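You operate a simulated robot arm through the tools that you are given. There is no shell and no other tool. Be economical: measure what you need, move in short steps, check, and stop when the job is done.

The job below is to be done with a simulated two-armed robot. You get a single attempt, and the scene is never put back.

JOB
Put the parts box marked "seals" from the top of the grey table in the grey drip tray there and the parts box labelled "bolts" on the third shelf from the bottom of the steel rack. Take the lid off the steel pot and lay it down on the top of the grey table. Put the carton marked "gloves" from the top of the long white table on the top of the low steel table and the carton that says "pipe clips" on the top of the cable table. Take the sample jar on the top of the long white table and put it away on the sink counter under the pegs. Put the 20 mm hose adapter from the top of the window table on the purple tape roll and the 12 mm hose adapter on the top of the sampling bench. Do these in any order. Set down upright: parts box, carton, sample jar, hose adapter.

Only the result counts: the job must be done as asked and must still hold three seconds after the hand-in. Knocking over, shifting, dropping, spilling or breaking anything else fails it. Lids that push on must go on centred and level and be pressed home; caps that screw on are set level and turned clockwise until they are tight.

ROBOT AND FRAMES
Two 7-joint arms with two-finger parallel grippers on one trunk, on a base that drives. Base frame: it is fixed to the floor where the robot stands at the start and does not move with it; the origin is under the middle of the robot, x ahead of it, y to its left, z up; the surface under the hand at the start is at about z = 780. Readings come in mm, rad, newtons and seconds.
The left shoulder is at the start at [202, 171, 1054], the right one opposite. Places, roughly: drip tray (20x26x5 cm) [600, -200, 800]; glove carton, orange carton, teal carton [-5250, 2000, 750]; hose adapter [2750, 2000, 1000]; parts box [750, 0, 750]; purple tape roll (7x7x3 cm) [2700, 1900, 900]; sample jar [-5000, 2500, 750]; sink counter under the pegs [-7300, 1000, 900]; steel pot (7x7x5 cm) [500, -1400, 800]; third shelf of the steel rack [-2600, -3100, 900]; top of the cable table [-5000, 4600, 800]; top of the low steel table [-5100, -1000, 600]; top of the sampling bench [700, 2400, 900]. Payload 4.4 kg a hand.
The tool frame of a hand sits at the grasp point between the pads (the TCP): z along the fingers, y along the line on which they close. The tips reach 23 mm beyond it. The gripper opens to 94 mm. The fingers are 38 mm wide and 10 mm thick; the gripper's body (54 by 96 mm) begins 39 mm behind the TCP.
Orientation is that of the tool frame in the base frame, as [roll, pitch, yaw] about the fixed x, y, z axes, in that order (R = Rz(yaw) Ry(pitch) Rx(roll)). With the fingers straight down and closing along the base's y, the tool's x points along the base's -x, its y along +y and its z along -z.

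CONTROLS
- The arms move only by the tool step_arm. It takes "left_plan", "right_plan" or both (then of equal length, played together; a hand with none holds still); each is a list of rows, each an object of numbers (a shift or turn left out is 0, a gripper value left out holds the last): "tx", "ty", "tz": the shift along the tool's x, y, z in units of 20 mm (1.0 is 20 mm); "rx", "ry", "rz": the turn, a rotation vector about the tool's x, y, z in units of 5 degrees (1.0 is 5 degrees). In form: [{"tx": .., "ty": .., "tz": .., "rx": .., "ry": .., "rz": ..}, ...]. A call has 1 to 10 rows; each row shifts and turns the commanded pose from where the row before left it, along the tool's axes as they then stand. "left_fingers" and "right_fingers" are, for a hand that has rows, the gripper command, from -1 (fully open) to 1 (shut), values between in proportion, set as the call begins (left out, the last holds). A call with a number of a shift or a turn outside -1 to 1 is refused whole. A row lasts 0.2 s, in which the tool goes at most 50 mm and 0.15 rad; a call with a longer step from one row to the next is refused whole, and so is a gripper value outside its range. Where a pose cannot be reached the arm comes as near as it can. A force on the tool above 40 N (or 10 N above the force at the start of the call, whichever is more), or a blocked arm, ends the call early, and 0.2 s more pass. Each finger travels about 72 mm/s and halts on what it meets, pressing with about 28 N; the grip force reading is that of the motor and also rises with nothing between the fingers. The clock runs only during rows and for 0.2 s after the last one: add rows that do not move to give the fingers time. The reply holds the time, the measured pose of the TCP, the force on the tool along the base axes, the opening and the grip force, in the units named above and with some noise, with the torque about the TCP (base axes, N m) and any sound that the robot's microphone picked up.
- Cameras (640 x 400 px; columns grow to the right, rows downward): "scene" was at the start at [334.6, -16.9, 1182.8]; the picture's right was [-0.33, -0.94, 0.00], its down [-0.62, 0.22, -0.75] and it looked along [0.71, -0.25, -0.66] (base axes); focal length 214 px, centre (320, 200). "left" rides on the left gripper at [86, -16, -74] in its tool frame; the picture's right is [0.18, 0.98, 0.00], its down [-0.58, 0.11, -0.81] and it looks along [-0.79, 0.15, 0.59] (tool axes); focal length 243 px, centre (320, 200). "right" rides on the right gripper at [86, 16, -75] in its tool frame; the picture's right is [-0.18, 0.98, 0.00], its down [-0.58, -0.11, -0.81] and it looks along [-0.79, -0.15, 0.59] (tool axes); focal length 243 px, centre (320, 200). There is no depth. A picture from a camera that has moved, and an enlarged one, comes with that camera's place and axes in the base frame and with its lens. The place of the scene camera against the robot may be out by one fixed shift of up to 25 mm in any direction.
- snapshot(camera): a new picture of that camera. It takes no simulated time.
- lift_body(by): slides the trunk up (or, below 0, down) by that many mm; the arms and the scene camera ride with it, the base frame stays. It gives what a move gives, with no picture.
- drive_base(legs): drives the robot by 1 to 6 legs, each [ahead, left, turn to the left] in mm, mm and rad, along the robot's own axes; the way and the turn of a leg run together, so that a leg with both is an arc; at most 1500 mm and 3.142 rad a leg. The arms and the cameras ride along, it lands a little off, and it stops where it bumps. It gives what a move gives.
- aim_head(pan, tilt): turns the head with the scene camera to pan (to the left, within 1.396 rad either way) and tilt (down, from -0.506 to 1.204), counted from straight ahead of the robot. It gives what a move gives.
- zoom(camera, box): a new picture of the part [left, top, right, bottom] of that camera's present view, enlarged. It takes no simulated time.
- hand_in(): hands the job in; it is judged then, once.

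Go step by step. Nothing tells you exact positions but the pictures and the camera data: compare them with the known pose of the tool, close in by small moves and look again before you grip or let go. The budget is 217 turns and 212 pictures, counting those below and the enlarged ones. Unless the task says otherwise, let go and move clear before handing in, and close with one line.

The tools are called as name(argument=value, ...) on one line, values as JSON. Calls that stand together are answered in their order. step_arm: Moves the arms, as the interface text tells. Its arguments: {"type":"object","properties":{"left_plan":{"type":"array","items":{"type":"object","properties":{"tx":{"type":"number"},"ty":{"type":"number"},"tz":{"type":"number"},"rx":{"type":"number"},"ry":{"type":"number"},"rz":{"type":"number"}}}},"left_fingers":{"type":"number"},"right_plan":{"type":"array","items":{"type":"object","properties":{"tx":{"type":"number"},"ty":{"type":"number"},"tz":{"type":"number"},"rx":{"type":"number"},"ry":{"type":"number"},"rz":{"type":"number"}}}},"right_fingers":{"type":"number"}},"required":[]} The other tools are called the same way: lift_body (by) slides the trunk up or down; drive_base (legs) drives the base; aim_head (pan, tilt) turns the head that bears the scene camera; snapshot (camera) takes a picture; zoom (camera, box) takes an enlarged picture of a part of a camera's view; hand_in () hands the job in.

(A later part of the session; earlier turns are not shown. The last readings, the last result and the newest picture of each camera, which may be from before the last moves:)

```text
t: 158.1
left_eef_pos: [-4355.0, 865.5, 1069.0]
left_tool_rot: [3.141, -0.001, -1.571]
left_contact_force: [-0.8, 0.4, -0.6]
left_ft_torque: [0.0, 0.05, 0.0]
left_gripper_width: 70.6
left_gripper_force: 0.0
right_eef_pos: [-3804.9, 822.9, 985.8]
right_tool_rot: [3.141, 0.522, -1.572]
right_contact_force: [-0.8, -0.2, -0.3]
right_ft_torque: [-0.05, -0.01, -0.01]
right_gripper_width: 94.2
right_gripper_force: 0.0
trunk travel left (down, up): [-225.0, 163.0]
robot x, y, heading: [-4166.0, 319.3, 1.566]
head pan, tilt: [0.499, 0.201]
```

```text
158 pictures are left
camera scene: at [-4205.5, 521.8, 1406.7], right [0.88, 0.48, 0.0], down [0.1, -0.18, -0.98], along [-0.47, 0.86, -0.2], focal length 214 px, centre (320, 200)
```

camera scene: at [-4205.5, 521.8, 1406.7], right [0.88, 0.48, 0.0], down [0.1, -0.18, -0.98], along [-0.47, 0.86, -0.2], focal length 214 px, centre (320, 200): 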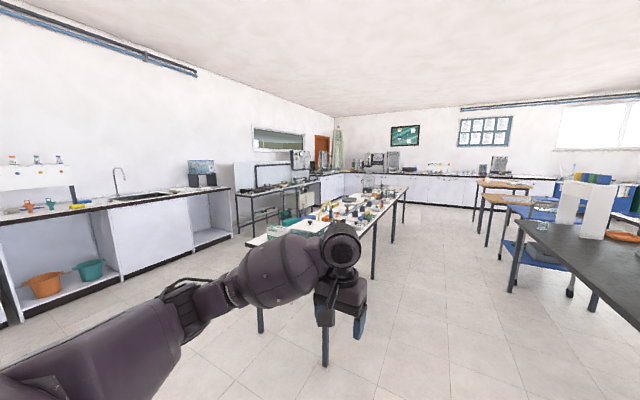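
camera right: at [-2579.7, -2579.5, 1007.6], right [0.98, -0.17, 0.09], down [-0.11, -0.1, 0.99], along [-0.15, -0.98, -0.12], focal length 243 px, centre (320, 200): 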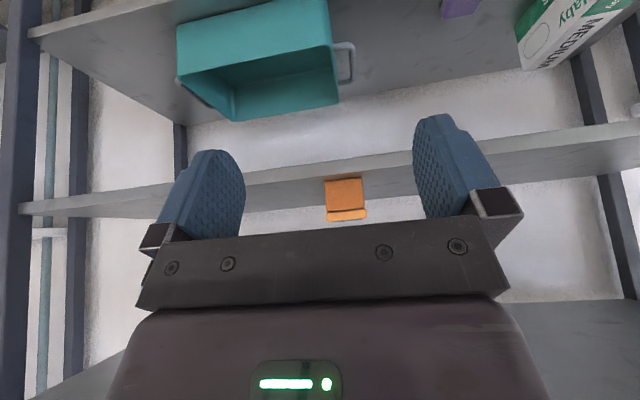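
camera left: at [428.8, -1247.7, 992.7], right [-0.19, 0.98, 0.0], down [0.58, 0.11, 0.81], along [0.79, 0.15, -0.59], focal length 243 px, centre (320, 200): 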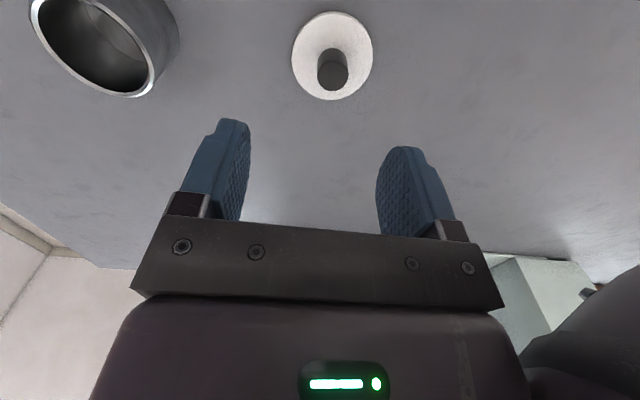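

The long white table's right edge is at x ≈ -4720, starting at y ≈ 1570. I'll drive beside it, turn to face it and look down.

drive_base(legs=[[1500, 0, 0], [250, 0, 0], [0, 0, 1.575]])

aim_head(pan=0.0, tilt=0.55)

snapshot(camera="scene")

```text
t: 170.8
left_eef_pos: [-4708.3, 1896.5, 1069.4]
left_tool_rot: [-3.141, 0.0, -0.007]
left_contact_force: [0.4, 1.1, 1.4]
left_ft_torque: [0.02, -0.03, -0.01]
left_gripper_width: 70.4
left_gripper_force: 0.1
right_eef_pos: [-4661.6, 2444.9, 986.2]
right_tool_rot: [-3.142, 0.523, -0.009]
right_contact_force: [-0.1, -0.2, 0.1]
right_ft_torque: [-0.01, 0.0, 0.02]
right_gripper_width: 93.9
right_gripper_force: 0.0
trunk travel left (down, up): [-225.0, 163.0]
robot x, y, heading: [-4163.6, 2086.2, 3.135]
head pan, tilt: [0.499, 0.201]
```

```text
t: 171.8
left_eef_pos: [-4709.5, 1897.0, 1069.7]
left_tool_rot: [-3.141, 0.0, -0.009]
left_contact_force: [-0.3, 0.4, -0.4]
left_ft_torque: [-0.02, 0.0, 0.01]
left_gripper_width: 70.4
left_gripper_force: 0.1
right_eef_pos: [-4661.1, 2445.4, 986.3]
right_tool_rot: [-3.14, 0.521, -0.009]
right_contact_force: [0.1, -0.4, 0.7]
right_ft_torque: [0.01, 0.04, 0.0]
right_gripper_width: 94.0
right_gripper_force: 0.0
trunk travel left (down, up): [-225.0, 163.0]
robot x, y, heading: [-4162.1, 2082.6, 3.127]
head pan, tilt: [0.0, 0.55]
```

```text
157 pictures are left
camera scene: at [-4358.5, 2097.0, 1374.5], right [0.01, 1.0, 0.0], down [0.52, 0.0, -0.85], along [-0.85, 0.01, -0.52], focal length 214 px, centre (320, 200)
```

scene: 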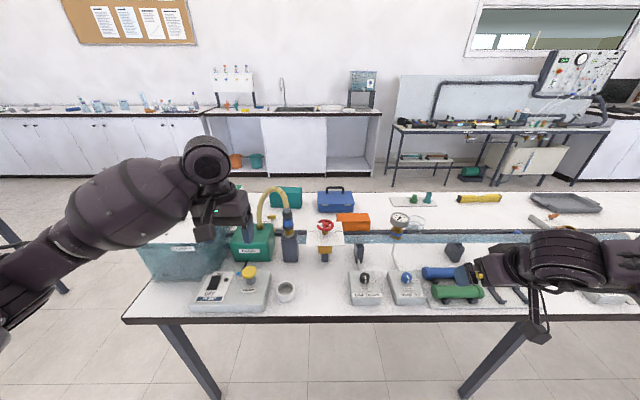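

zoom(camera="scene", box=[230, 170, 390, 270])

zoom(camera="scene", box=[380, 170, 600, 310])

```text
4.00 times, centred on (310, 220) of scene
camera zoom: at [-4358.5, 2097.0, 1374.5], right [0.01, 1.0, 0.0], down [0.52, 0.0, -0.85], along [-0.85, 0.01, -0.52], focal length 858 px, centre (360, 120)
```

zoom: 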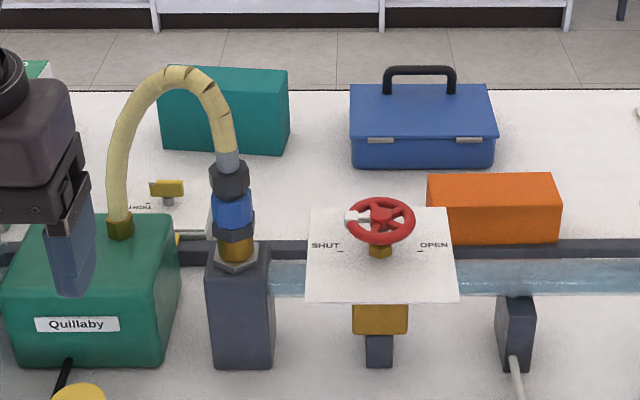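

```text
2.86 times, centred on (490, 240) of scene
camera zoom: at [-4358.5, 2097.0, 1374.5], right [0.01, 1.0, 0.0], down [0.52, 0.0, -0.85], along [-0.85, 0.01, -0.52], focal length 613 px, centre (-166, 86)
```

zoom: 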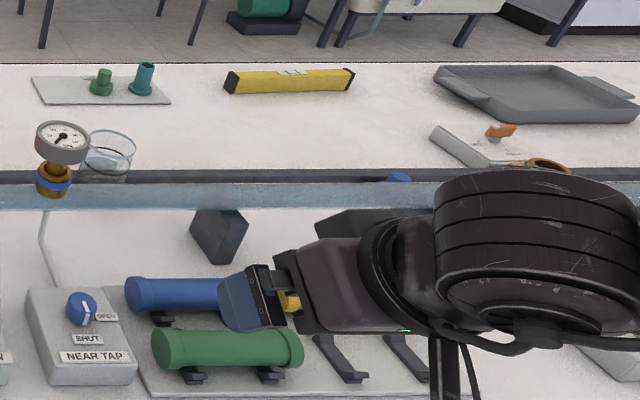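

The cartons stand on the far side of a pipe, so I must reach them from the table's other side. I'll go round its near end.

drive_base(legs=[[0, 1010, 0.01], [1100, 0, 0], [1050, 0, 0]])

aim_head(pan=0.0, tilt=0.4)

snapshot(camera="scene")

```text
t: 191.2
left_eef_pos: [-6854.3, 859.3, 1068.6]
left_tool_rot: [-3.141, -0.001, 0.009]
left_contact_force: [0.7, -0.4, 0.4]
left_ft_torque: [0.0, 0.02, 0.0]
left_gripper_width: 70.4
left_gripper_force: 0.1
right_eef_pos: [-6816.9, 1408.3, 987.7]
right_tool_rot: [-3.141, 0.523, 0.006]
right_contact_force: [-0.2, 0.3, 0.2]
right_ft_torque: [-0.01, 0.01, -0.02]
right_gripper_width: 94.2
right_gripper_force: 0.0
trunk travel left (down, up): [-225.0, 163.0]
robot x, y, heading: [-6310.5, 1059.7, -3.132]
head pan, tilt: [0.0, 0.55]
```

```text
t: 191.9
left_eef_pos: [-6854.2, 858.3, 1069.4]
left_tool_rot: [-3.141, -0.002, 0.007]
left_contact_force: [-0.5, 0.6, 1.1]
left_ft_torque: [0.02, -0.02, -0.02]
left_gripper_width: 70.8
left_gripper_force: 0.1
right_eef_pos: [-6816.3, 1408.6, 986.2]
right_tool_rot: [-3.141, 0.521, 0.007]
right_contact_force: [-0.7, -0.2, -0.3]
right_ft_torque: [-0.05, 0.0, 0.0]
right_gripper_width: 94.2
right_gripper_force: 0.1
trunk travel left (down, up): [-225.0, 163.0]
robot x, y, heading: [-6311.0, 1054.6, -3.135]
head pan, tilt: [0.0, 0.4]
```

```text
154 pictures are left
camera scene: at [-6510.0, 1064.7, 1388.1], right [-0.01, 1.0, 0.0], down [0.39, 0.0, -0.92], along [-0.92, -0.01, -0.39], focal length 214 px, centre (320, 200)
```

scene: 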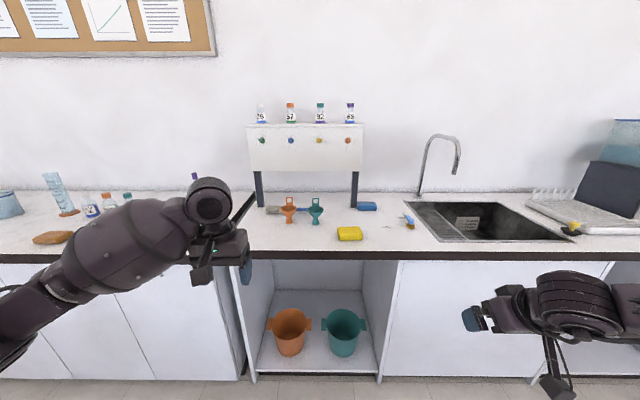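

This is the sink counter with the peg panel. I'll zoom in now for the later placement.

zoom(camera="scene", box=[220, 90, 420, 260])

```text
2.35 times, centred on (320, 175) of scene
camera zoom: at [-6510.0, 1064.7, 1388.1], right [-0.01, 1.0, 0.0], down [0.39, 0.0, -0.92], along [-0.92, -0.01, -0.39], focal length 505 px, centre (320, 259)
```

zoom: 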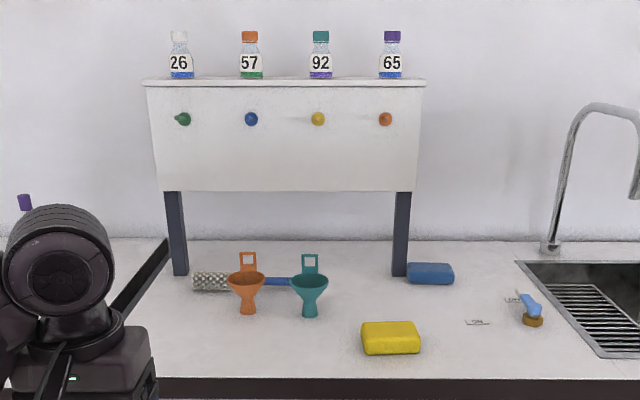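

Now I'll turn round to face the long table from this side, slide to y ≈ 2000, lower the trunk and straighten the right hand.

drive_base(legs=[[-60, 0, 0], [0, 0, 1.57], [0, 0, 1.57], [0, 950, 0]])

lift_body(by=-130)

step_arm(right_plan=[{"ry": 1, "tz": -0.5}, {"ry": 1, "tz": -0.5}, {"ry": 1, "tz": -0.5}, {"ry": 1, "tz": -0.5}, {"ry": 1, "tz": -0.5}, {"ry": 1, "tz": -0.5}])

snapshot(camera="scene")

```text
t: 208.7
left_eef_pos: [-5698.8, 2190.3, 1068.2]
left_tool_rot: [-3.141, 0.0, 3.132]
left_contact_force: [0.2, -0.4, 0.2]
left_ft_torque: [0.01, -0.03, 0.04]
left_gripper_width: 70.4
left_gripper_force: 0.1
right_eef_pos: [-5745.6, 1640.8, 986.6]
right_tool_rot: [-3.141, 0.521, 3.132]
right_contact_force: [-0.1, 0.1, -0.4]
right_ft_torque: [0.01, -0.01, -0.01]
right_gripper_width: 93.9
right_gripper_force: 0.1
trunk travel left (down, up): [-225.0, 163.0]
robot x, y, heading: [-6244.5, 2002.4, -0.008]
head pan, tilt: [0.0, 0.4]
```

```text
t: 210.3
left_eef_pos: [-5699.8, 2189.5, 939.9]
left_tool_rot: [-3.141, 0.006, 3.132]
left_contact_force: [-0.3, -0.6, 0.5]
left_ft_torque: [0.0, 0.0, 0.0]
left_gripper_width: 70.4
left_gripper_force: 0.1
right_eef_pos: [-5749.2, 1641.7, 824.4]
right_tool_rot: [3.141, 0.427, 3.135]
right_contact_force: [-1.0, 0.0, 0.3]
right_ft_torque: [-0.01, -0.03, -0.01]
right_gripper_width: 94.0
right_gripper_force: 0.1
trunk travel left (down, up): [-95.0, 293.0]
robot x, y, heading: [-6244.2, 2001.8, -0.013]
head pan, tilt: [0.0, 0.4]
```

```text
t: 211.7
left_eef_pos: [-5699.3, 2190.5, 938.9]
left_tool_rot: [3.141, -0.001, 3.133]
left_contact_force: [0.2, 0.1, 0.1]
left_ft_torque: [-0.02, -0.01, 0.01]
left_gripper_width: 70.4
left_gripper_force: 0.1
right_eef_pos: [-5760.2, 1640.1, 881.3]
right_tool_rot: [3.14, -0.101, 3.133]
right_contact_force: [-0.6, 1.0, 1.0]
right_ft_torque: [0.02, -0.01, -0.01]
right_gripper_width: 94.1
right_gripper_force: 0.1
trunk travel left (down, up): [-95.0, 293.0]
robot x, y, heading: [-6245.2, 2002.3, -0.009]
head pan, tilt: [0.0, 0.4]
```

```text
152 pictures are left
camera scene: at [-5916.6, 2010.2, 1236.4], right [-0.01, -1.0, 0.0], down [-0.39, 0.0, -0.92], along [0.92, -0.01, -0.39], focal length 214 px, centre (320, 200)
```

scene: 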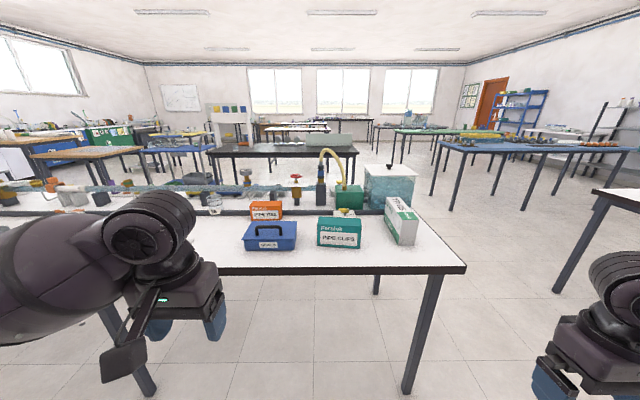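

zoom(camera="scene", box=[230, 180, 430, 260])

```text
3.20 times, centred on (330, 220) of scene
camera zoom: at [-5916.6, 2010.2, 1236.4], right [-0.01, -1.0, 0.0], down [-0.39, 0.0, -0.92], along [0.92, -0.01, -0.39], focal length 686 px, centre (288, 136)
```

zoom: 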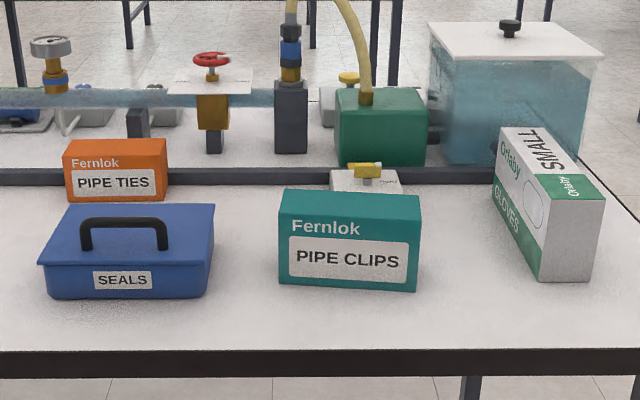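

I see the teal PIPE CLIPS carton and the white-green GLOVES carton, with a long pipe behind them. I'll level the right hand, raise both hands and drive closer.

step_arm(left_plan=[{"tz": -1}, {"tz": -1}, {"tz": -1}, {}], right_plan=[{"ry": -0.58, "tz": -1}, {"ry": -0.58, "tz": -1}, {"tz": -1}, {"tz": -1}])

drive_base(legs=[[370, 0, 0.008]])

aim_head(pan=-0.2, tilt=0.7)

snapshot(camera="scene")

snapshot(camera="right")

snapshot(camera="left")

```text
t: 212.7
left_eef_pos: [-5697.6, 2188.8, 999.0]
left_tool_rot: [-3.141, -0.001, 3.133]
left_contact_force: [-0.1, 0.5, 0.1]
left_ft_torque: [0.01, 0.01, -0.01]
left_gripper_width: 70.6
left_gripper_force: 0.0
right_eef_pos: [-5757.4, 1641.9, 961.2]
right_tool_rot: [-3.14, 0.001, 3.132]
right_contact_force: [0.8, 1.0, -1.1]
right_ft_torque: [0.01, 0.01, -0.02]
right_gripper_width: 94.1
right_gripper_force: 0.0
trunk travel left (down, up): [-95.0, 293.0]
robot x, y, heading: [-6242.4, 2002.5, -0.007]
head pan, tilt: [0.0, 0.4]
```

```text
t: 215.1
left_eef_pos: [-5333.9, 2196.1, 999.0]
left_tool_rot: [3.142, -0.001, -3.136]
left_contact_force: [0.2, -0.5, -0.2]
left_ft_torque: [0.01, 0.0, 0.0]
left_gripper_width: 70.5
left_gripper_force: 0.1
right_eef_pos: [-5386.1, 1648.1, 961.3]
right_tool_rot: [3.142, 0.001, -3.136]
right_contact_force: [0.4, -0.2, 0.2]
right_ft_torque: [0.0, 0.03, -0.01]
right_gripper_width: 94.2
right_gripper_force: 0.0
trunk travel left (down, up): [-95.0, 293.0]
robot x, y, heading: [-5877.5, 2002.6, 0.009]
head pan, tilt: [0.0, 0.4]
```

```text
t: 215.9
left_eef_pos: [-5334.2, 2196.3, 1000.0]
left_tool_rot: [-3.141, 0.0, -3.137]
left_contact_force: [0.2, -0.3, 0.3]
left_ft_torque: [-0.03, -0.03, -0.01]
left_gripper_width: 70.4
left_gripper_force: 0.2
right_eef_pos: [-5385.6, 1648.0, 960.0]
right_tool_rot: [3.14, 0.002, -3.136]
right_contact_force: [0.2, -0.8, -0.4]
right_ft_torque: [0.01, 0.01, 0.0]
right_gripper_width: 94.1
right_gripper_force: 0.1
trunk travel left (down, up): [-95.0, 293.0]
robot x, y, heading: [-5878.7, 2006.7, 0.003]
head pan, tilt: [-0.201, 0.7]
```

```text
150 pictures are left
camera scene: at [-5559.7, 1997.2, 1209.7], right [-0.19, -0.98, 0.0], down [-0.63, 0.12, -0.77], along [0.75, -0.15, -0.64], focal length 214 px, centre (320, 200)
```

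scene: 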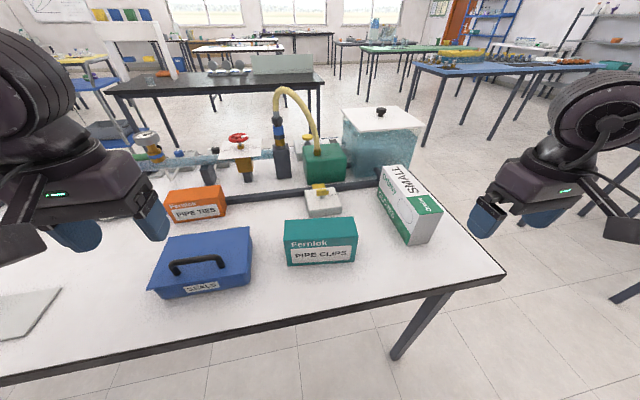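

```text
149 pictures are left
camera right: at [-5473.2, 1663.7, 1034.3], right [0.18, 0.98, 0.0], down [0.58, -0.11, 0.81], along [0.79, -0.14, -0.59], focal length 243 px, centre (320, 200)
```

right: 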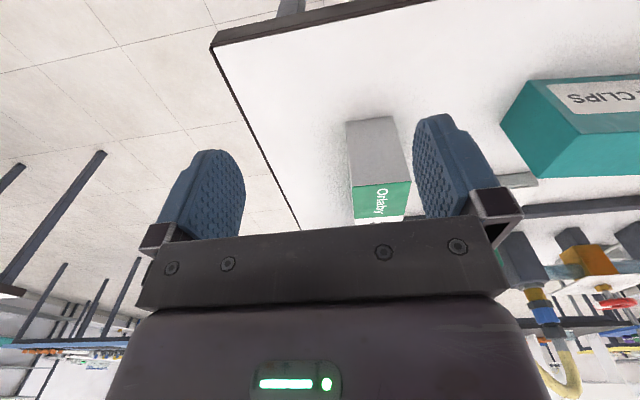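

```text
148 pictures are left
camera left: at [-5421.2, 2180.3, 1073.1], right [-0.19, 0.98, 0.0], down [0.58, 0.11, 0.81], along [0.79, 0.15, -0.59], focal length 243 px, centre (320, 200)
```

left: 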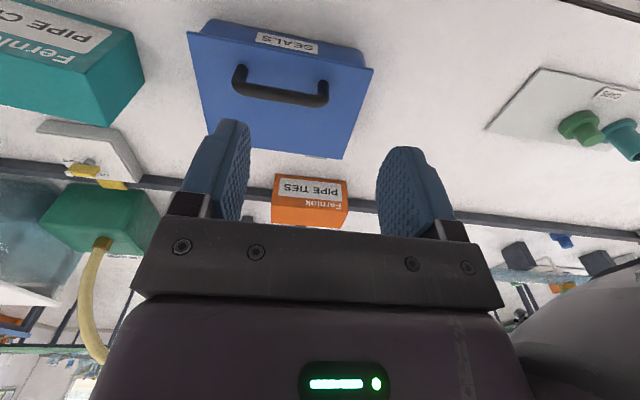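

zoom(camera="scene", box=[270, 150, 460, 290])

zoom(camera="right", box=[200, 20, 500, 230])

```text
2.86 times, centred on (365, 220) of scene
camera zoom: at [-5559.7, 1997.2, 1209.7], right [-0.19, -0.98, 0.0], down [-0.63, 0.12, -0.77], along [0.75, -0.15, -0.64], focal length 613 px, centre (191, 143)
```

zoom: 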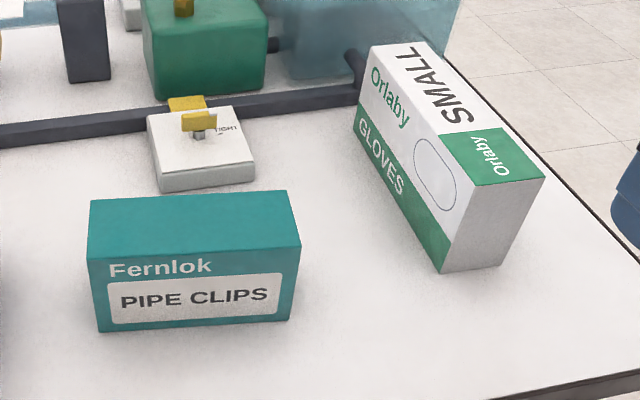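

```text
1.90 times, centred on (350, 125) of right
camera zoom: at [-5473.2, 1663.7, 1034.3], right [0.18, 0.98, 0.0], down [0.58, -0.11, 0.81], along [0.79, -0.14, -0.59], focal length 462 px, centre (263, 343)
```

zoom: 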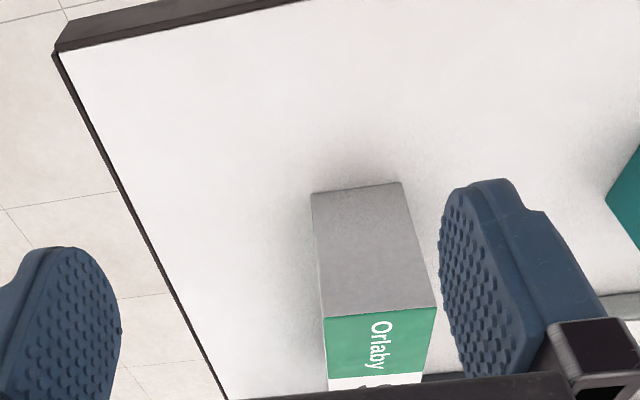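

Triangulating both views gives table z ≈ 782 and the GLOVES carton centred about [-5181, 1685], 54 mm wide, top at z 885. I'll move the right hand above it.

step_arm(right_plan=[{"tx": -1, "ty": 0.185}, {"tx": -1, "ty": 0.185}, {"tx": -1, "ty": 0.185}, {"tx": -1, "ty": 0.185}, {"tx": -1, "ty": 0.185}, {"tx": -1, "ty": 0.185}, {"tx": -1, "ty": 0.185}, {"tx": -1, "ty": 0.185}, {"tx": -1, "ty": 0.185}, {"tx": -1, "ty": 0.185, "rz": 0.6}])

snapshot(camera="right")

zoom(camera="scene", box=[320, 80, 520, 260])

```text
t: 218.1
left_eef_pos: [-5334.3, 2196.8, 998.8]
left_tool_rot: [3.141, -0.001, -3.136]
left_contact_force: [1.7, -0.4, -0.3]
left_ft_torque: [-0.03, 0.03, 0.0]
left_gripper_width: 70.1
left_gripper_force: 0.1
right_eef_pos: [-5185.4, 1685.9, 961.1]
right_tool_rot: [-3.141, 0.002, 3.094]
right_contact_force: [0.1, 0.1, -0.2]
right_ft_torque: [0.03, 0.0, -0.04]
right_gripper_width: 94.2
right_gripper_force: 0.1
trunk travel left (down, up): [-95.0, 293.0]
robot x, y, heading: [-5881.1, 1999.8, 0.006]
head pan, tilt: [-0.201, 0.7]
```

```text
145 pictures are left
camera right: at [-5271.9, 1706.2, 1034.6], right [0.23, 0.97, 0.0], down [0.57, -0.14, 0.81], along [0.79, -0.19, -0.59], focal length 243 px, centre (320, 200)
```

right: 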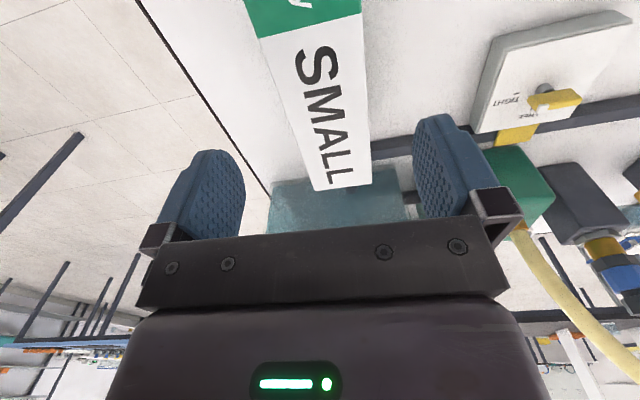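

```text
2.22 times, centred on (420, 170) of scene
camera zoom: at [-5559.4, 1997.4, 1209.5], right [-0.19, -0.98, 0.0], down [-0.63, 0.12, -0.76], along [0.75, -0.15, -0.64], focal length 477 px, centre (98, 267)
```

zoom: 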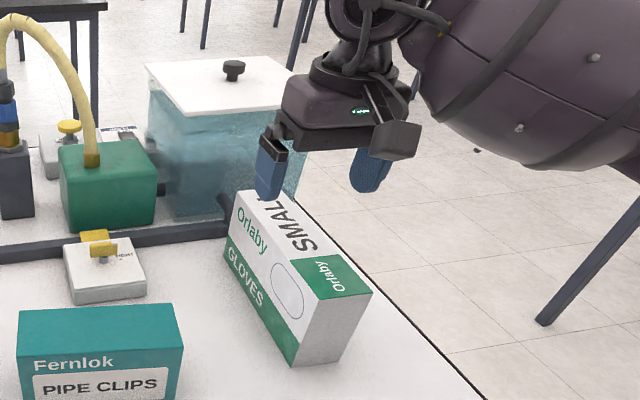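

The hand is centred over the carton. I'll descend and grip.

step_arm(right_plan=[{"tz": 1, "ty": 0.07}, {"tz": 1}, {"tz": 1}, {"tz": 1}, {"tz": 1}, {"tz": 0.5}, {}])

step_arm(right_plan=[{}, {}, {}, {}, {}, {"tz": -0.5}, {"tz": -1}, {"tz": -1}, {"tz": -1}, {"tz": -1}], right_fingers=1)

snapshot(camera="scene")

```text
t: 219.7
left_eef_pos: [-5335.5, 2196.1, 999.7]
left_tool_rot: [-3.141, 0.002, -3.135]
left_contact_force: [-0.1, 0.2, -0.3]
left_ft_torque: [0.01, 0.0, -0.01]
left_gripper_width: 70.4
left_gripper_force: 0.1
right_eef_pos: [-5186.1, 1687.2, 851.6]
right_tool_rot: [3.141, 0.005, 3.095]
right_contact_force: [0.0, -0.5, -0.1]
right_ft_torque: [0.03, -0.03, 0.02]
right_gripper_width: 93.8
right_gripper_force: 0.0
trunk travel left (down, up): [-95.0, 293.0]
robot x, y, heading: [-5881.2, 2002.5, 0.006]
head pan, tilt: [-0.201, 0.7]
```

```text
t: 221.9
left_eef_pos: [-5334.2, 2195.8, 999.2]
left_tool_rot: [-3.141, 0.002, -3.138]
left_contact_force: [0.1, -0.4, -0.6]
left_ft_torque: [0.01, 0.01, -0.01]
left_gripper_width: 70.4
left_gripper_force: 0.0
right_eef_pos: [-5186.2, 1686.9, 940.6]
right_tool_rot: [-3.141, 0.003, 3.094]
right_contact_force: [-0.4, 0.7, -3.3]
right_ft_torque: [0.0, -0.01, -0.06]
right_gripper_width: 58.0
right_gripper_force: 27.7
trunk travel left (down, up): [-95.0, 293.0]
robot x, y, heading: [-5878.2, 2001.0, 0.004]
head pan, tilt: [-0.201, 0.7]
```

```text
143 pictures are left
camera scene: at [-5559.9, 1997.2, 1209.7], right [-0.19, -0.98, 0.0], down [-0.63, 0.12, -0.76], along [0.75, -0.15, -0.64], focal length 214 px, centre (320, 200)
```

scene: 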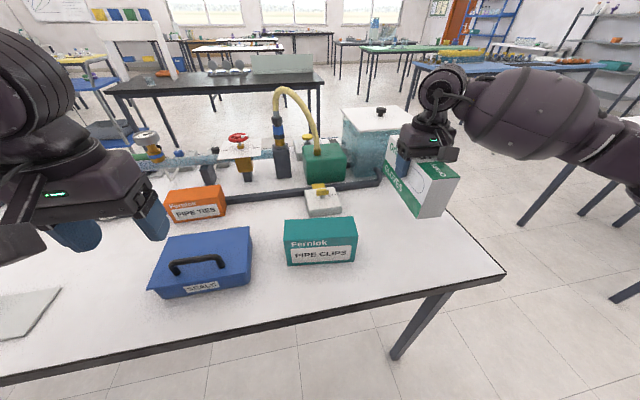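

GLOVES is held. I'll raise it, draw it back toward me, then slide left toward the sample jar.

step_arm(right_plan=[{"tz": -1}, {"tz": -1}, {"tz": -1}, {"tx": 1}, {"tx": 1}, {"tx": 1}, {"tx": 1}, {"tx": 1}, {"tx": 1}, {"tx": 1}], left_plan=[{"tz": 0}, {"tz": 0}, {"tz": 0}, {"tz": 0}, {"tz": 0}, {"tz": 0}, {"tz": 0}, {"tz": 0}, {"tz": 0}, {"tz": 0}], left_fingers=-1)

drive_base(legs=[[0, 330, 0]])

aim_head(pan=0.1, tilt=0.6)

snapshot(camera="scene")

snapshot(camera="left")

```text
t: 224.1
left_eef_pos: [-5334.7, 2196.5, 1000.1]
left_tool_rot: [3.14, 0.002, -3.137]
left_contact_force: [-0.2, -0.1, 0.5]
left_ft_torque: [0.0, 0.0, 0.0]
left_gripper_width: 94.2
left_gripper_force: 0.0
right_eef_pos: [-5327.1, 1693.5, 1000.2]
right_tool_rot: [3.141, 0.004, 3.095]
right_contact_force: [-0.1, 0.0, -2.8]
right_ft_torque: [-0.01, 0.0, -0.03]
right_gripper_width: 58.1
right_gripper_force: 28.0
trunk travel left (down, up): [-95.0, 293.0]
robot x, y, heading: [-5876.7, 2003.1, 0.01]
head pan, tilt: [-0.201, 0.7]
```

```text
t: 227.6
left_eef_pos: [-5335.7, 2529.2, 998.9]
left_tool_rot: [-3.141, 0.0, -3.139]
left_contact_force: [0.3, 0.0, 0.8]
left_ft_torque: [-0.01, 0.03, 0.02]
left_gripper_width: 93.9
left_gripper_force: 0.0
right_eef_pos: [-5327.9, 2025.0, 1000.1]
right_tool_rot: [3.14, 0.002, 3.093]
right_contact_force: [-0.1, 0.2, -3.6]
right_ft_torque: [0.02, 0.0, 0.03]
right_gripper_width: 57.7
right_gripper_force: 28.3
trunk travel left (down, up): [-95.0, 293.0]
robot x, y, heading: [-5880.8, 2338.0, 0.005]
head pan, tilt: [-0.201, 0.7]
```

```text
t: 228.4
left_eef_pos: [-5335.8, 2529.3, 999.6]
left_tool_rot: [-3.141, 0.001, -3.139]
left_contact_force: [-0.4, 0.1, 0.7]
left_ft_torque: [-0.03, 0.0, -0.02]
left_gripper_width: 93.9
left_gripper_force: 0.1
right_eef_pos: [-5328.5, 2025.5, 999.5]
right_tool_rot: [-3.141, 0.002, 3.093]
right_contact_force: [0.8, 0.1, -3.6]
right_ft_torque: [0.02, 0.0, -0.04]
right_gripper_width: 58.0
right_gripper_force: 28.2
trunk travel left (down, up): [-95.0, 293.0]
robot x, y, heading: [-5879.7, 2331.4, 0.003]
head pan, tilt: [0.099, 0.6]
```

```text
142 pictures are left
camera scene: at [-5556.4, 2355.1, 1218.2], right [0.1, -0.99, 0.0], down [-0.56, -0.06, -0.82], along [0.82, 0.08, -0.57], focal length 214 px, centre (320, 200)
```

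scene: 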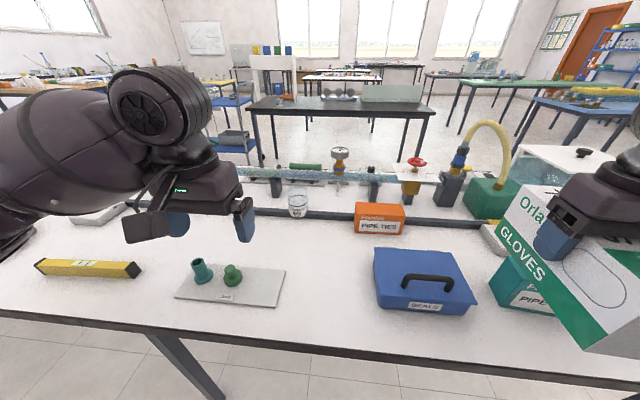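

```text
141 pictures are left
camera left: at [-5422.0, 2512.2, 1073.0], right [-0.19, 0.98, 0.0], down [0.58, 0.11, 0.81], along [0.79, 0.15, -0.59], focal length 243 px, centre (320, 200)
```

left: 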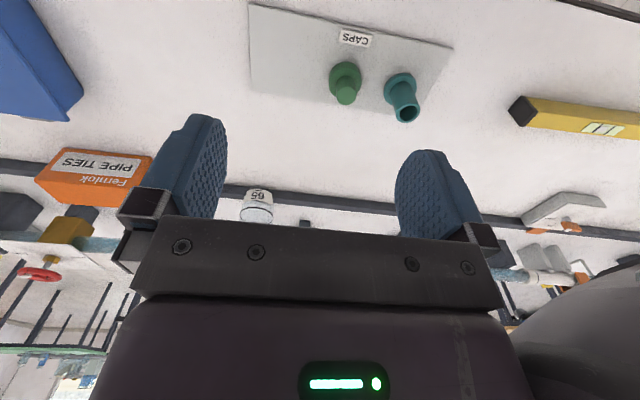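

zoom(camera="scene", box=[240, 140, 400, 240])

zoom(camera="left", box=[200, 150, 340, 240])

```text
4.00 times, centred on (320, 190) of scene
camera zoom: at [-5556.4, 2355.1, 1218.2], right [0.1, -0.99, 0.0], down [-0.56, -0.06, -0.82], along [0.82, 0.08, -0.57], focal length 858 px, centre (320, 240)
```

zoom: 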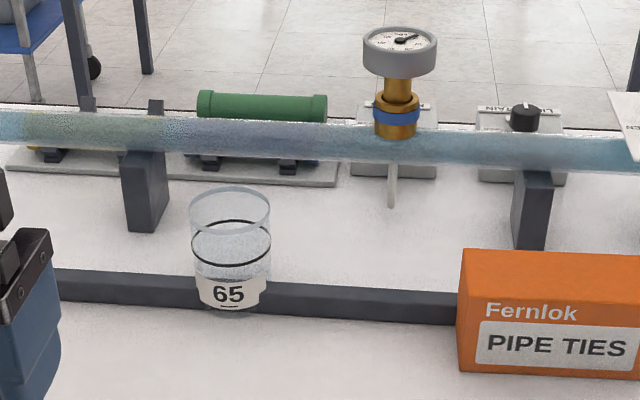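

```text
4.44 times, centred on (270, 195) of left
camera zoom: at [-5422.0, 2512.2, 1073.0], right [-0.19, 0.98, 0.0], down [0.58, 0.11, 0.81], along [0.79, 0.15, -0.59], focal length 1078 px, centre (542, 222)
```

zoom: 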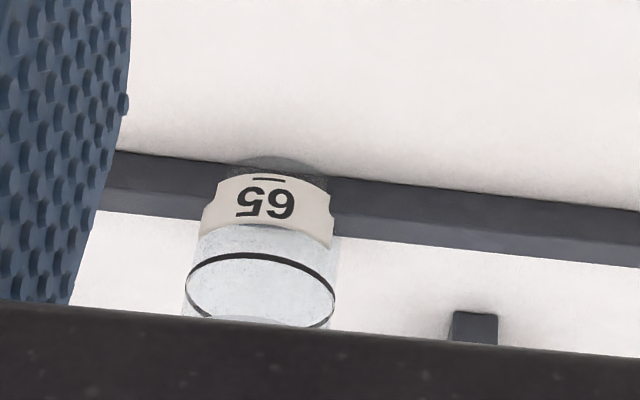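

The jar, marked 65, stands near [-5040, 2470] close to a dark bar. I'll bring the left hand nearer for a better look.

step_arm(left_plan=[{"tx": -1, "ty": -0.29}, {"tx": -1, "ty": -0.29}, {"tx": -1, "ty": -0.29}, {"tx": -1, "ty": -0.29}, {"tx": -1, "ty": -0.29}, {"tx": -1, "ty": -0.29}, {"tx": -1, "ty": -0.29}, {"tx": -1, "ty": -0.29}, {"tx": -1, "ty": -0.29}, {"tx": -1, "ty": -0.29}])

snapshot(camera="left")

snapshot(camera="scene")

```text
t: 230.6
left_eef_pos: [-5135.1, 2469.8, 998.8]
left_tool_rot: [3.141, 0.0, -3.139]
left_contact_force: [-0.6, -0.5, 0.2]
left_ft_torque: [-0.03, -0.01, 0.0]
left_gripper_width: 93.6
left_gripper_force: 0.1
right_eef_pos: [-5327.7, 2026.3, 998.7]
right_tool_rot: [-3.141, 0.0, 3.092]
right_contact_force: [0.8, -0.4, -3.8]
right_ft_torque: [0.01, 0.0, -0.02]
right_gripper_width: 57.9
right_gripper_force: 27.6
trunk travel left (down, up): [-95.0, 293.0]
robot x, y, heading: [-5884.3, 2334.3, 0.004]
head pan, tilt: [0.099, 0.6]
```

```text
138 pictures are left
camera left: at [-5221.5, 2454.2, 1072.9], right [-0.19, 0.98, 0.0], down [0.58, 0.11, 0.81], along [0.79, 0.15, -0.59], focal length 243 px, centre (320, 200)
```

left: 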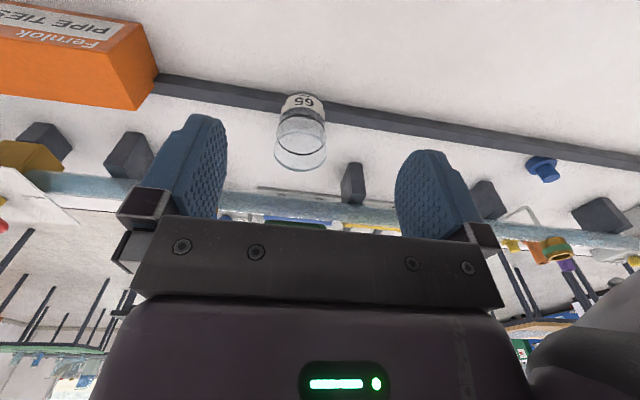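

```text
137 pictures are left
camera scene: at [-5556.1, 2354.9, 1218.1], right [0.1, -0.99, 0.0], down [-0.56, -0.06, -0.82], along [0.82, 0.08, -0.57], focal length 214 px, centre (320, 200)
```

scene: 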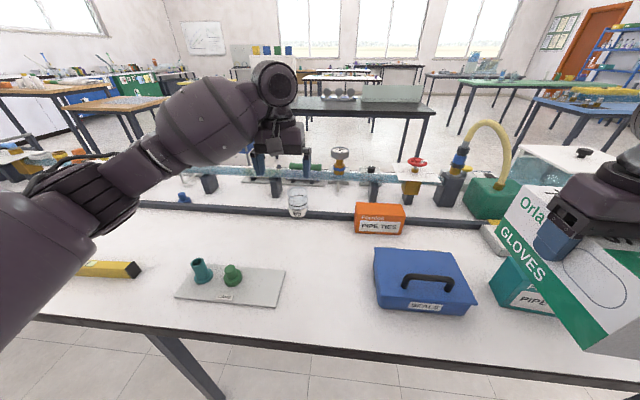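

zoom(camera="left", box=[230, 70, 390, 180])

zoom(camera="scene", box=[260, 170, 340, 225])

```text
3.64 times, centred on (310, 125) of left
camera zoom: at [-5221.5, 2454.2, 1072.9], right [-0.19, 0.98, 0.0], down [0.58, 0.11, 0.81], along [0.79, 0.15, -0.59], focal length 882 px, centre (356, 473)
```

zoom: 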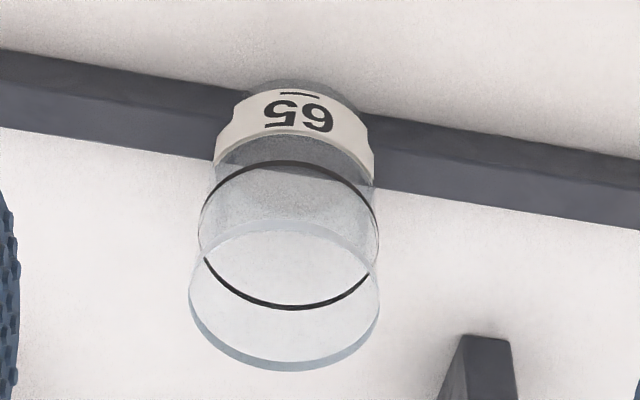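

```text
7.27 times, centred on (300, 198) of scene
camera zoom: at [-5556.1, 2354.9, 1218.1], right [0.1, -0.99, 0.0], down [-0.56, -0.06, -0.82], along [0.82, 0.08, -0.57], focal length 1560 px, centre (466, 218)
```

zoom: 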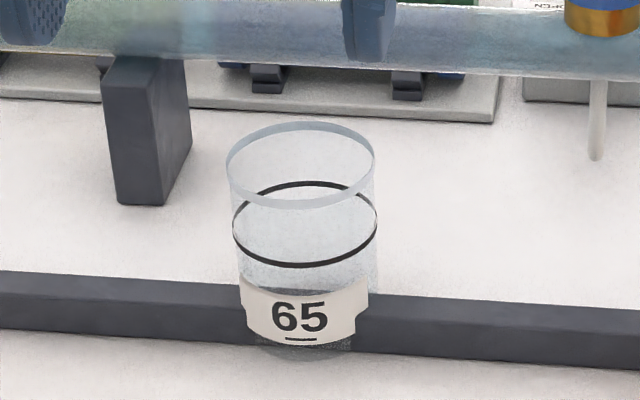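

The jar centre comes out at about [-5031, 2468] with rim at z 867 and diameter 59. I'll move above it and descend part way.

step_arm(left_plan=[{"tx": -0.87}, {"tx": -0.87}, {"tx": -0.87}, {"tx": -0.87}, {"tx": -0.87}, {"tx": -0.87, "ty": -0.1}, {"tz": 1}, {"tz": 1}, {"tz": 1}, {"tz": 0.7}])

snapshot(camera="left")

zoom(camera="scene", box=[220, 110, 380, 230])

```text
t: 232.8
left_eef_pos: [-5030.2, 2468.4, 925.3]
left_tool_rot: [-3.14, 0.0, -3.138]
left_contact_force: [0.3, -0.5, -0.4]
left_ft_torque: [0.01, -0.01, -0.04]
left_gripper_width: 93.8
left_gripper_force: 0.1
right_eef_pos: [-5328.6, 2025.6, 998.9]
right_tool_rot: [3.141, 0.0, 3.093]
right_contact_force: [0.1, -0.5, -3.1]
right_ft_torque: [-0.01, 0.01, 0.02]
right_gripper_width: 58.0
right_gripper_force: 28.0
trunk travel left (down, up): [-95.0, 293.0]
robot x, y, heading: [-5882.6, 2331.7, 0.005]
head pan, tilt: [0.099, 0.6]
```

```text
134 pictures are left
camera left: at [-5116.9, 2453.7, 999.0], right [-0.19, 0.98, 0.0], down [0.58, 0.11, 0.81], along [0.79, 0.15, -0.59], focal length 243 px, centre (320, 200)
```

left: 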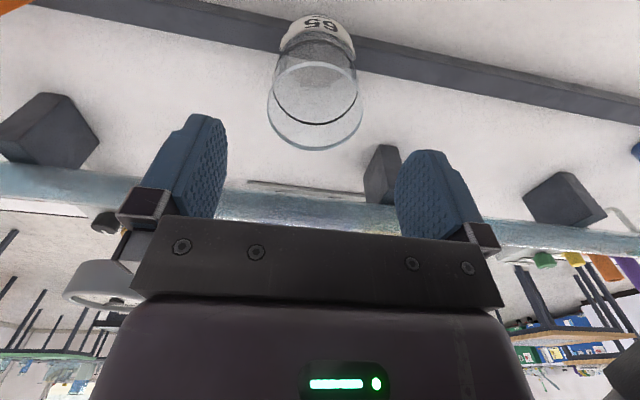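

```text
3.33 times, centred on (300, 170) of scene
camera zoom: at [-5556.1, 2355.2, 1218.1], right [0.1, -0.99, 0.0], down [-0.56, -0.06, -0.82], along [0.82, 0.08, -0.57], focal length 715 px, centre (387, 300)
```

zoom: 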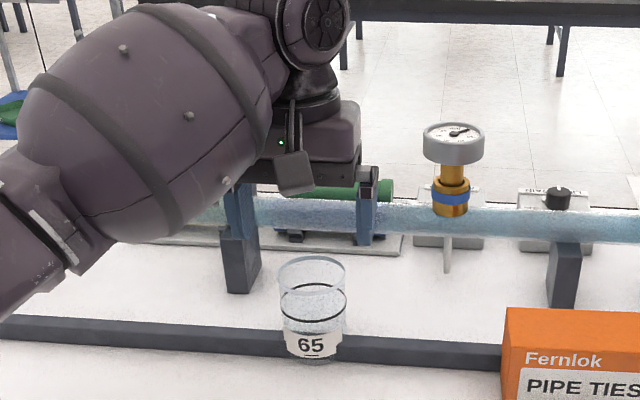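

Aligned within 3 mm. I'll descend, grip and lift slowly.

step_arm(left_plan=[{"tx": 0.15, "ty": -0.1, "tz": 0.9}, {"tz": 1}, {"tz": 1}, {"tz": 1}, {}])

step_arm(left_plan=[{}, {}, {}, {}, {}, {"tz": -0.2}, {"tz": -0.5}, {"tz": -0.7}, {"tz": -0.7}, {"tz": -0.7}], left_fingers=1)

snapshot(camera="left")

zoom(camera="scene", box=[220, 110, 380, 230])

```text
t: 234.0
left_eef_pos: [-5034.2, 2467.2, 847.7]
left_tool_rot: [-3.14, 0.001, -3.139]
left_contact_force: [-0.1, -0.8, -0.7]
left_ft_torque: [-0.02, 0.01, -0.02]
left_gripper_width: 93.9
left_gripper_force: 0.0
right_eef_pos: [-5328.8, 2025.2, 1000.5]
right_tool_rot: [3.141, 0.004, 3.092]
right_contact_force: [-0.1, -1.0, -3.5]
right_ft_torque: [0.0, 0.0, -0.02]
right_gripper_width: 58.3
right_gripper_force: 28.0
trunk travel left (down, up): [-95.0, 293.0]
robot x, y, heading: [-5883.6, 2335.0, 0.003]
head pan, tilt: [0.099, 0.6]
```

```text
t: 236.2
left_eef_pos: [-5034.9, 2466.2, 904.6]
left_tool_rot: [3.141, 0.002, -3.14]
left_contact_force: [0.1, -0.1, 0.8]
left_ft_torque: [0.01, 0.0, 0.01]
left_gripper_width: 59.0
left_gripper_force: 28.1
right_eef_pos: [-5328.2, 2025.2, 999.4]
right_tool_rot: [-3.141, 0.003, 3.093]
right_contact_force: [-1.0, 0.7, -3.7]
right_ft_torque: [-0.01, 0.02, 0.0]
right_gripper_width: 58.0
right_gripper_force: 27.1
trunk travel left (down, up): [-95.0, 293.0]
robot x, y, heading: [-5881.0, 2336.8, 0.004]
head pan, tilt: [0.099, 0.6]
```

```text
132 pictures are left
camera left: at [-5120.6, 2451.7, 977.5], right [-0.19, 0.98, 0.0], down [0.58, 0.11, 0.81], along [0.79, 0.15, -0.59], focal length 243 px, centre (320, 200)
```

left: 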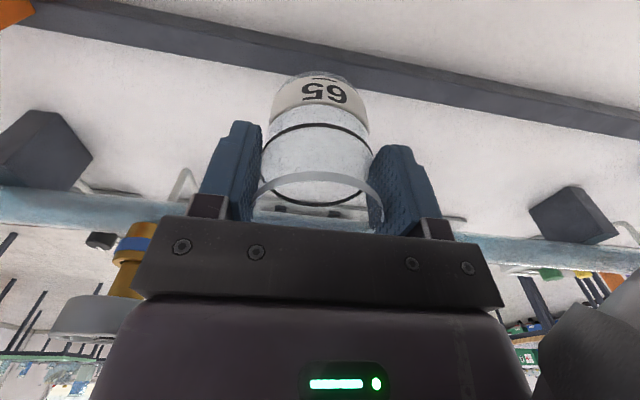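

```text
3.33 times, centred on (300, 170) of scene
camera zoom: at [-5556.6, 2355.1, 1218.3], right [0.1, -0.99, 0.0], down [-0.56, -0.06, -0.83], along [0.82, 0.08, -0.56], focal length 715 px, centre (387, 300)
```

zoom: 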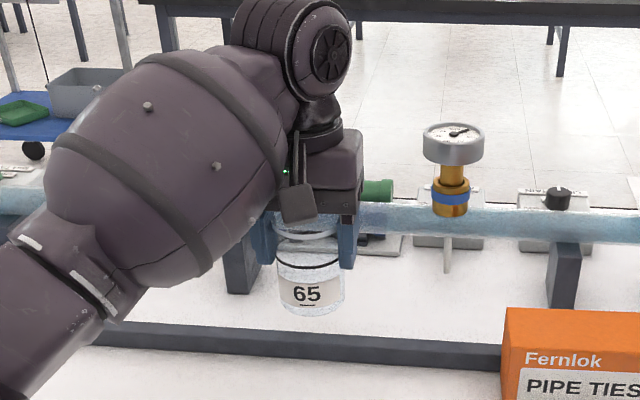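

The jar is held level. I'll raise it, draw it back, then back off, turn to the sink counter and slide over.

step_arm(left_plan=[{"tz": -1}, {"tz": -1}, {"tz": -1}, {"tz": -1}, {"tz": -1}, {"tz": -1}, {"tz": -0.5, "tx": 0.8}, {"tx": 0.8}, {"tx": 0.8}, {"tx": 0.8}])

step_arm(left_plan=[{"tx": 0.8}, {"tx": 0.8}, {"tx": 0.8}, {"tx": 0.8}, {"tx": 0.8}, {"tx": 0.8}, {"tx": 0.8}, {"tx": 0.8}])

drive_base(legs=[[-450, 0, 0], [0, 0, -1.57], [0, 0, -1.57]])

aim_head(pan=0.3, tilt=0.4)

snapshot(camera="scene")

```text
t: 238.4
left_eef_pos: [-5099.0, 2467.8, 1032.9]
left_tool_rot: [3.141, 0.002, -3.14]
left_contact_force: [0.2, 0.0, -0.1]
left_ft_torque: [0.01, 0.02, 0.0]
left_gripper_width: 59.1
left_gripper_force: 28.3
right_eef_pos: [-5328.2, 2025.6, 999.6]
right_tool_rot: [3.141, 0.003, 3.091]
right_contact_force: [-0.3, -0.1, -3.7]
right_ft_torque: [-0.01, 0.0, 0.02]
right_gripper_width: 57.9
right_gripper_force: 28.6
trunk travel left (down, up): [-95.0, 293.0]
robot x, y, heading: [-5875.2, 2331.9, 0.003]
head pan, tilt: [0.099, 0.6]
```

```text
t: 240.2
left_eef_pos: [-5225.8, 2467.4, 1033.7]
left_tool_rot: [-3.141, 0.0, -3.139]
left_contact_force: [0.3, -0.2, -0.2]
left_ft_torque: [-0.02, 0.02, -0.01]
left_gripper_width: 58.9
left_gripper_force: 27.5
right_eef_pos: [-5329.0, 2025.1, 1000.4]
right_tool_rot: [-3.142, 0.003, 3.093]
right_contact_force: [0.2, 0.0, -3.9]
right_ft_torque: [-0.04, 0.01, -0.01]
right_gripper_width: 57.7
right_gripper_force: 27.6
trunk travel left (down, up): [-95.0, 293.0]
robot x, y, heading: [-5879.4, 2333.2, 0.001]
head pan, tilt: [0.099, 0.6]
```

```text
t: 250.5
left_eef_pos: [-6985.6, 2196.0, 1032.6]
left_tool_rot: [-3.141, -0.001, 0.011]
left_contact_force: [-0.4, 0.5, -0.2]
left_ft_torque: [0.03, -0.01, -0.01]
left_gripper_width: 59.1
left_gripper_force: 27.9
right_eef_pos: [-6886.1, 2637.7, 1000.0]
right_tool_rot: [-3.141, 0.002, -0.043]
right_contact_force: [-0.6, 0.0, -4.1]
right_ft_torque: [0.0, -0.01, 0.0]
right_gripper_width: 58.0
right_gripper_force: 27.4
trunk travel left (down, up): [-95.0, 293.0]
robot x, y, heading: [-6329.7, 2336.0, -3.135]
head pan, tilt: [0.099, 0.6]
```

```text
t: 251.2
left_eef_pos: [-6985.8, 2195.3, 1033.5]
left_tool_rot: [-3.141, 0.0, 0.012]
left_contact_force: [-0.3, -0.1, 0.4]
left_ft_torque: [-0.01, 0.0, -0.01]
left_gripper_width: 59.2
left_gripper_force: 27.6
right_eef_pos: [-6885.0, 2636.3, 999.9]
right_tool_rot: [-3.141, 0.001, -0.041]
right_contact_force: [0.3, 0.6, -3.7]
right_ft_torque: [-0.02, -0.05, 0.03]
right_gripper_width: 58.0
right_gripper_force: 27.9
trunk travel left (down, up): [-95.0, 293.0]
robot x, y, heading: [-6328.8, 2328.4, -3.132]
head pan, tilt: [0.3, 0.4]
```

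```text
130 pictures are left
camera scene: at [-6652.4, 2312.4, 1236.3], right [-0.31, 0.95, 0.0], down [0.37, 0.12, -0.92], along [-0.88, -0.28, -0.39], focal length 214 px, centre (320, 200)
```

scene: 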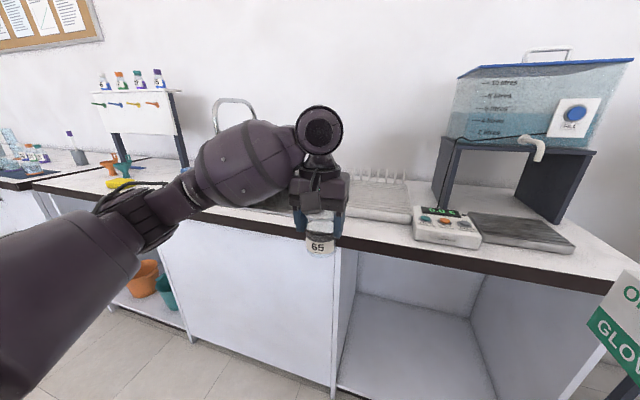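

The path along the counter is clear. I'll slide left to the peg panel.

drive_base(legs=[[0, 1180, 0]])

aim_head(pan=0.0, tilt=0.5)

snapshot(camera="scene")

snapshot(camera="left")

```text
t: 261.8
left_eef_pos: [-6975.8, 1028.4, 1033.6]
left_tool_rot: [3.141, 0.0, 0.004]
left_contact_force: [-0.1, -0.5, -0.9]
left_ft_torque: [-0.03, -0.02, 0.0]
left_gripper_width: 58.8
left_gripper_force: 28.0
right_eef_pos: [-6874.9, 1470.7, 1000.4]
right_tool_rot: [3.141, 0.001, -0.047]
right_contact_force: [0.9, -0.2, -3.1]
right_ft_torque: [0.02, -0.01, -0.03]
right_gripper_width: 58.1
right_gripper_force: 28.5
trunk travel left (down, up): [-95.0, 293.0]
robot x, y, heading: [-6321.6, 1163.4, -3.136]
head pan, tilt: [0.3, 0.4]
```

```text
t: 262.6
left_eef_pos: [-6976.5, 1028.8, 1034.2]
left_tool_rot: [-3.141, -0.001, 0.004]
left_contact_force: [0.5, -0.2, 0.4]
left_ft_torque: [-0.01, -0.04, 0.02]
left_gripper_width: 59.1
left_gripper_force: 27.7
right_eef_pos: [-6875.4, 1470.6, 998.3]
right_tool_rot: [-3.14, 0.001, -0.048]
right_contact_force: [0.2, -0.8, -3.3]
right_ft_torque: [0.04, 0.0, -0.01]
right_gripper_width: 57.8
right_gripper_force: 28.2
trunk travel left (down, up): [-95.0, 293.0]
robot x, y, heading: [-6320.1, 1162.7, -3.134]
head pan, tilt: [0.0, 0.499]
```

```text
129 pictures are left
camera scene: at [-6646.0, 1171.5, 1227.3], right [-0.01, 1.0, 0.0], down [0.48, 0.0, -0.88], along [-0.88, 0.0, -0.48], focal length 214 px, centre (320, 200)
```

scene: 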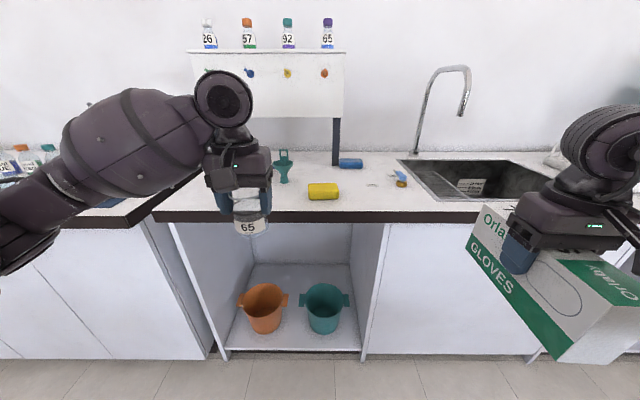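

```text
128 pictures are left
camera left: at [-6890.2, 1046.2, 1107.0], right [0.19, -0.98, 0.0], down [-0.58, -0.11, 0.81], along [-0.79, -0.15, -0.59], focal length 243 px, centre (320, 200)
```

left: 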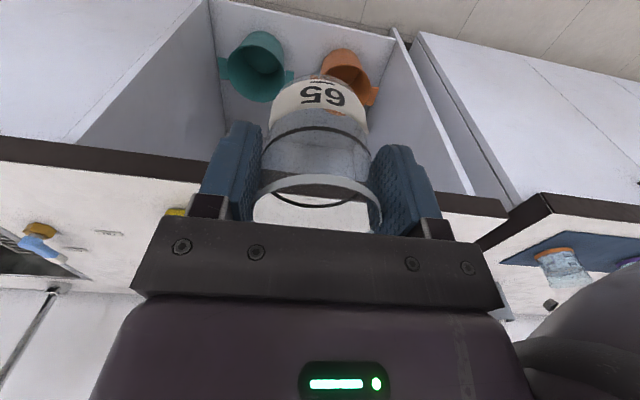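

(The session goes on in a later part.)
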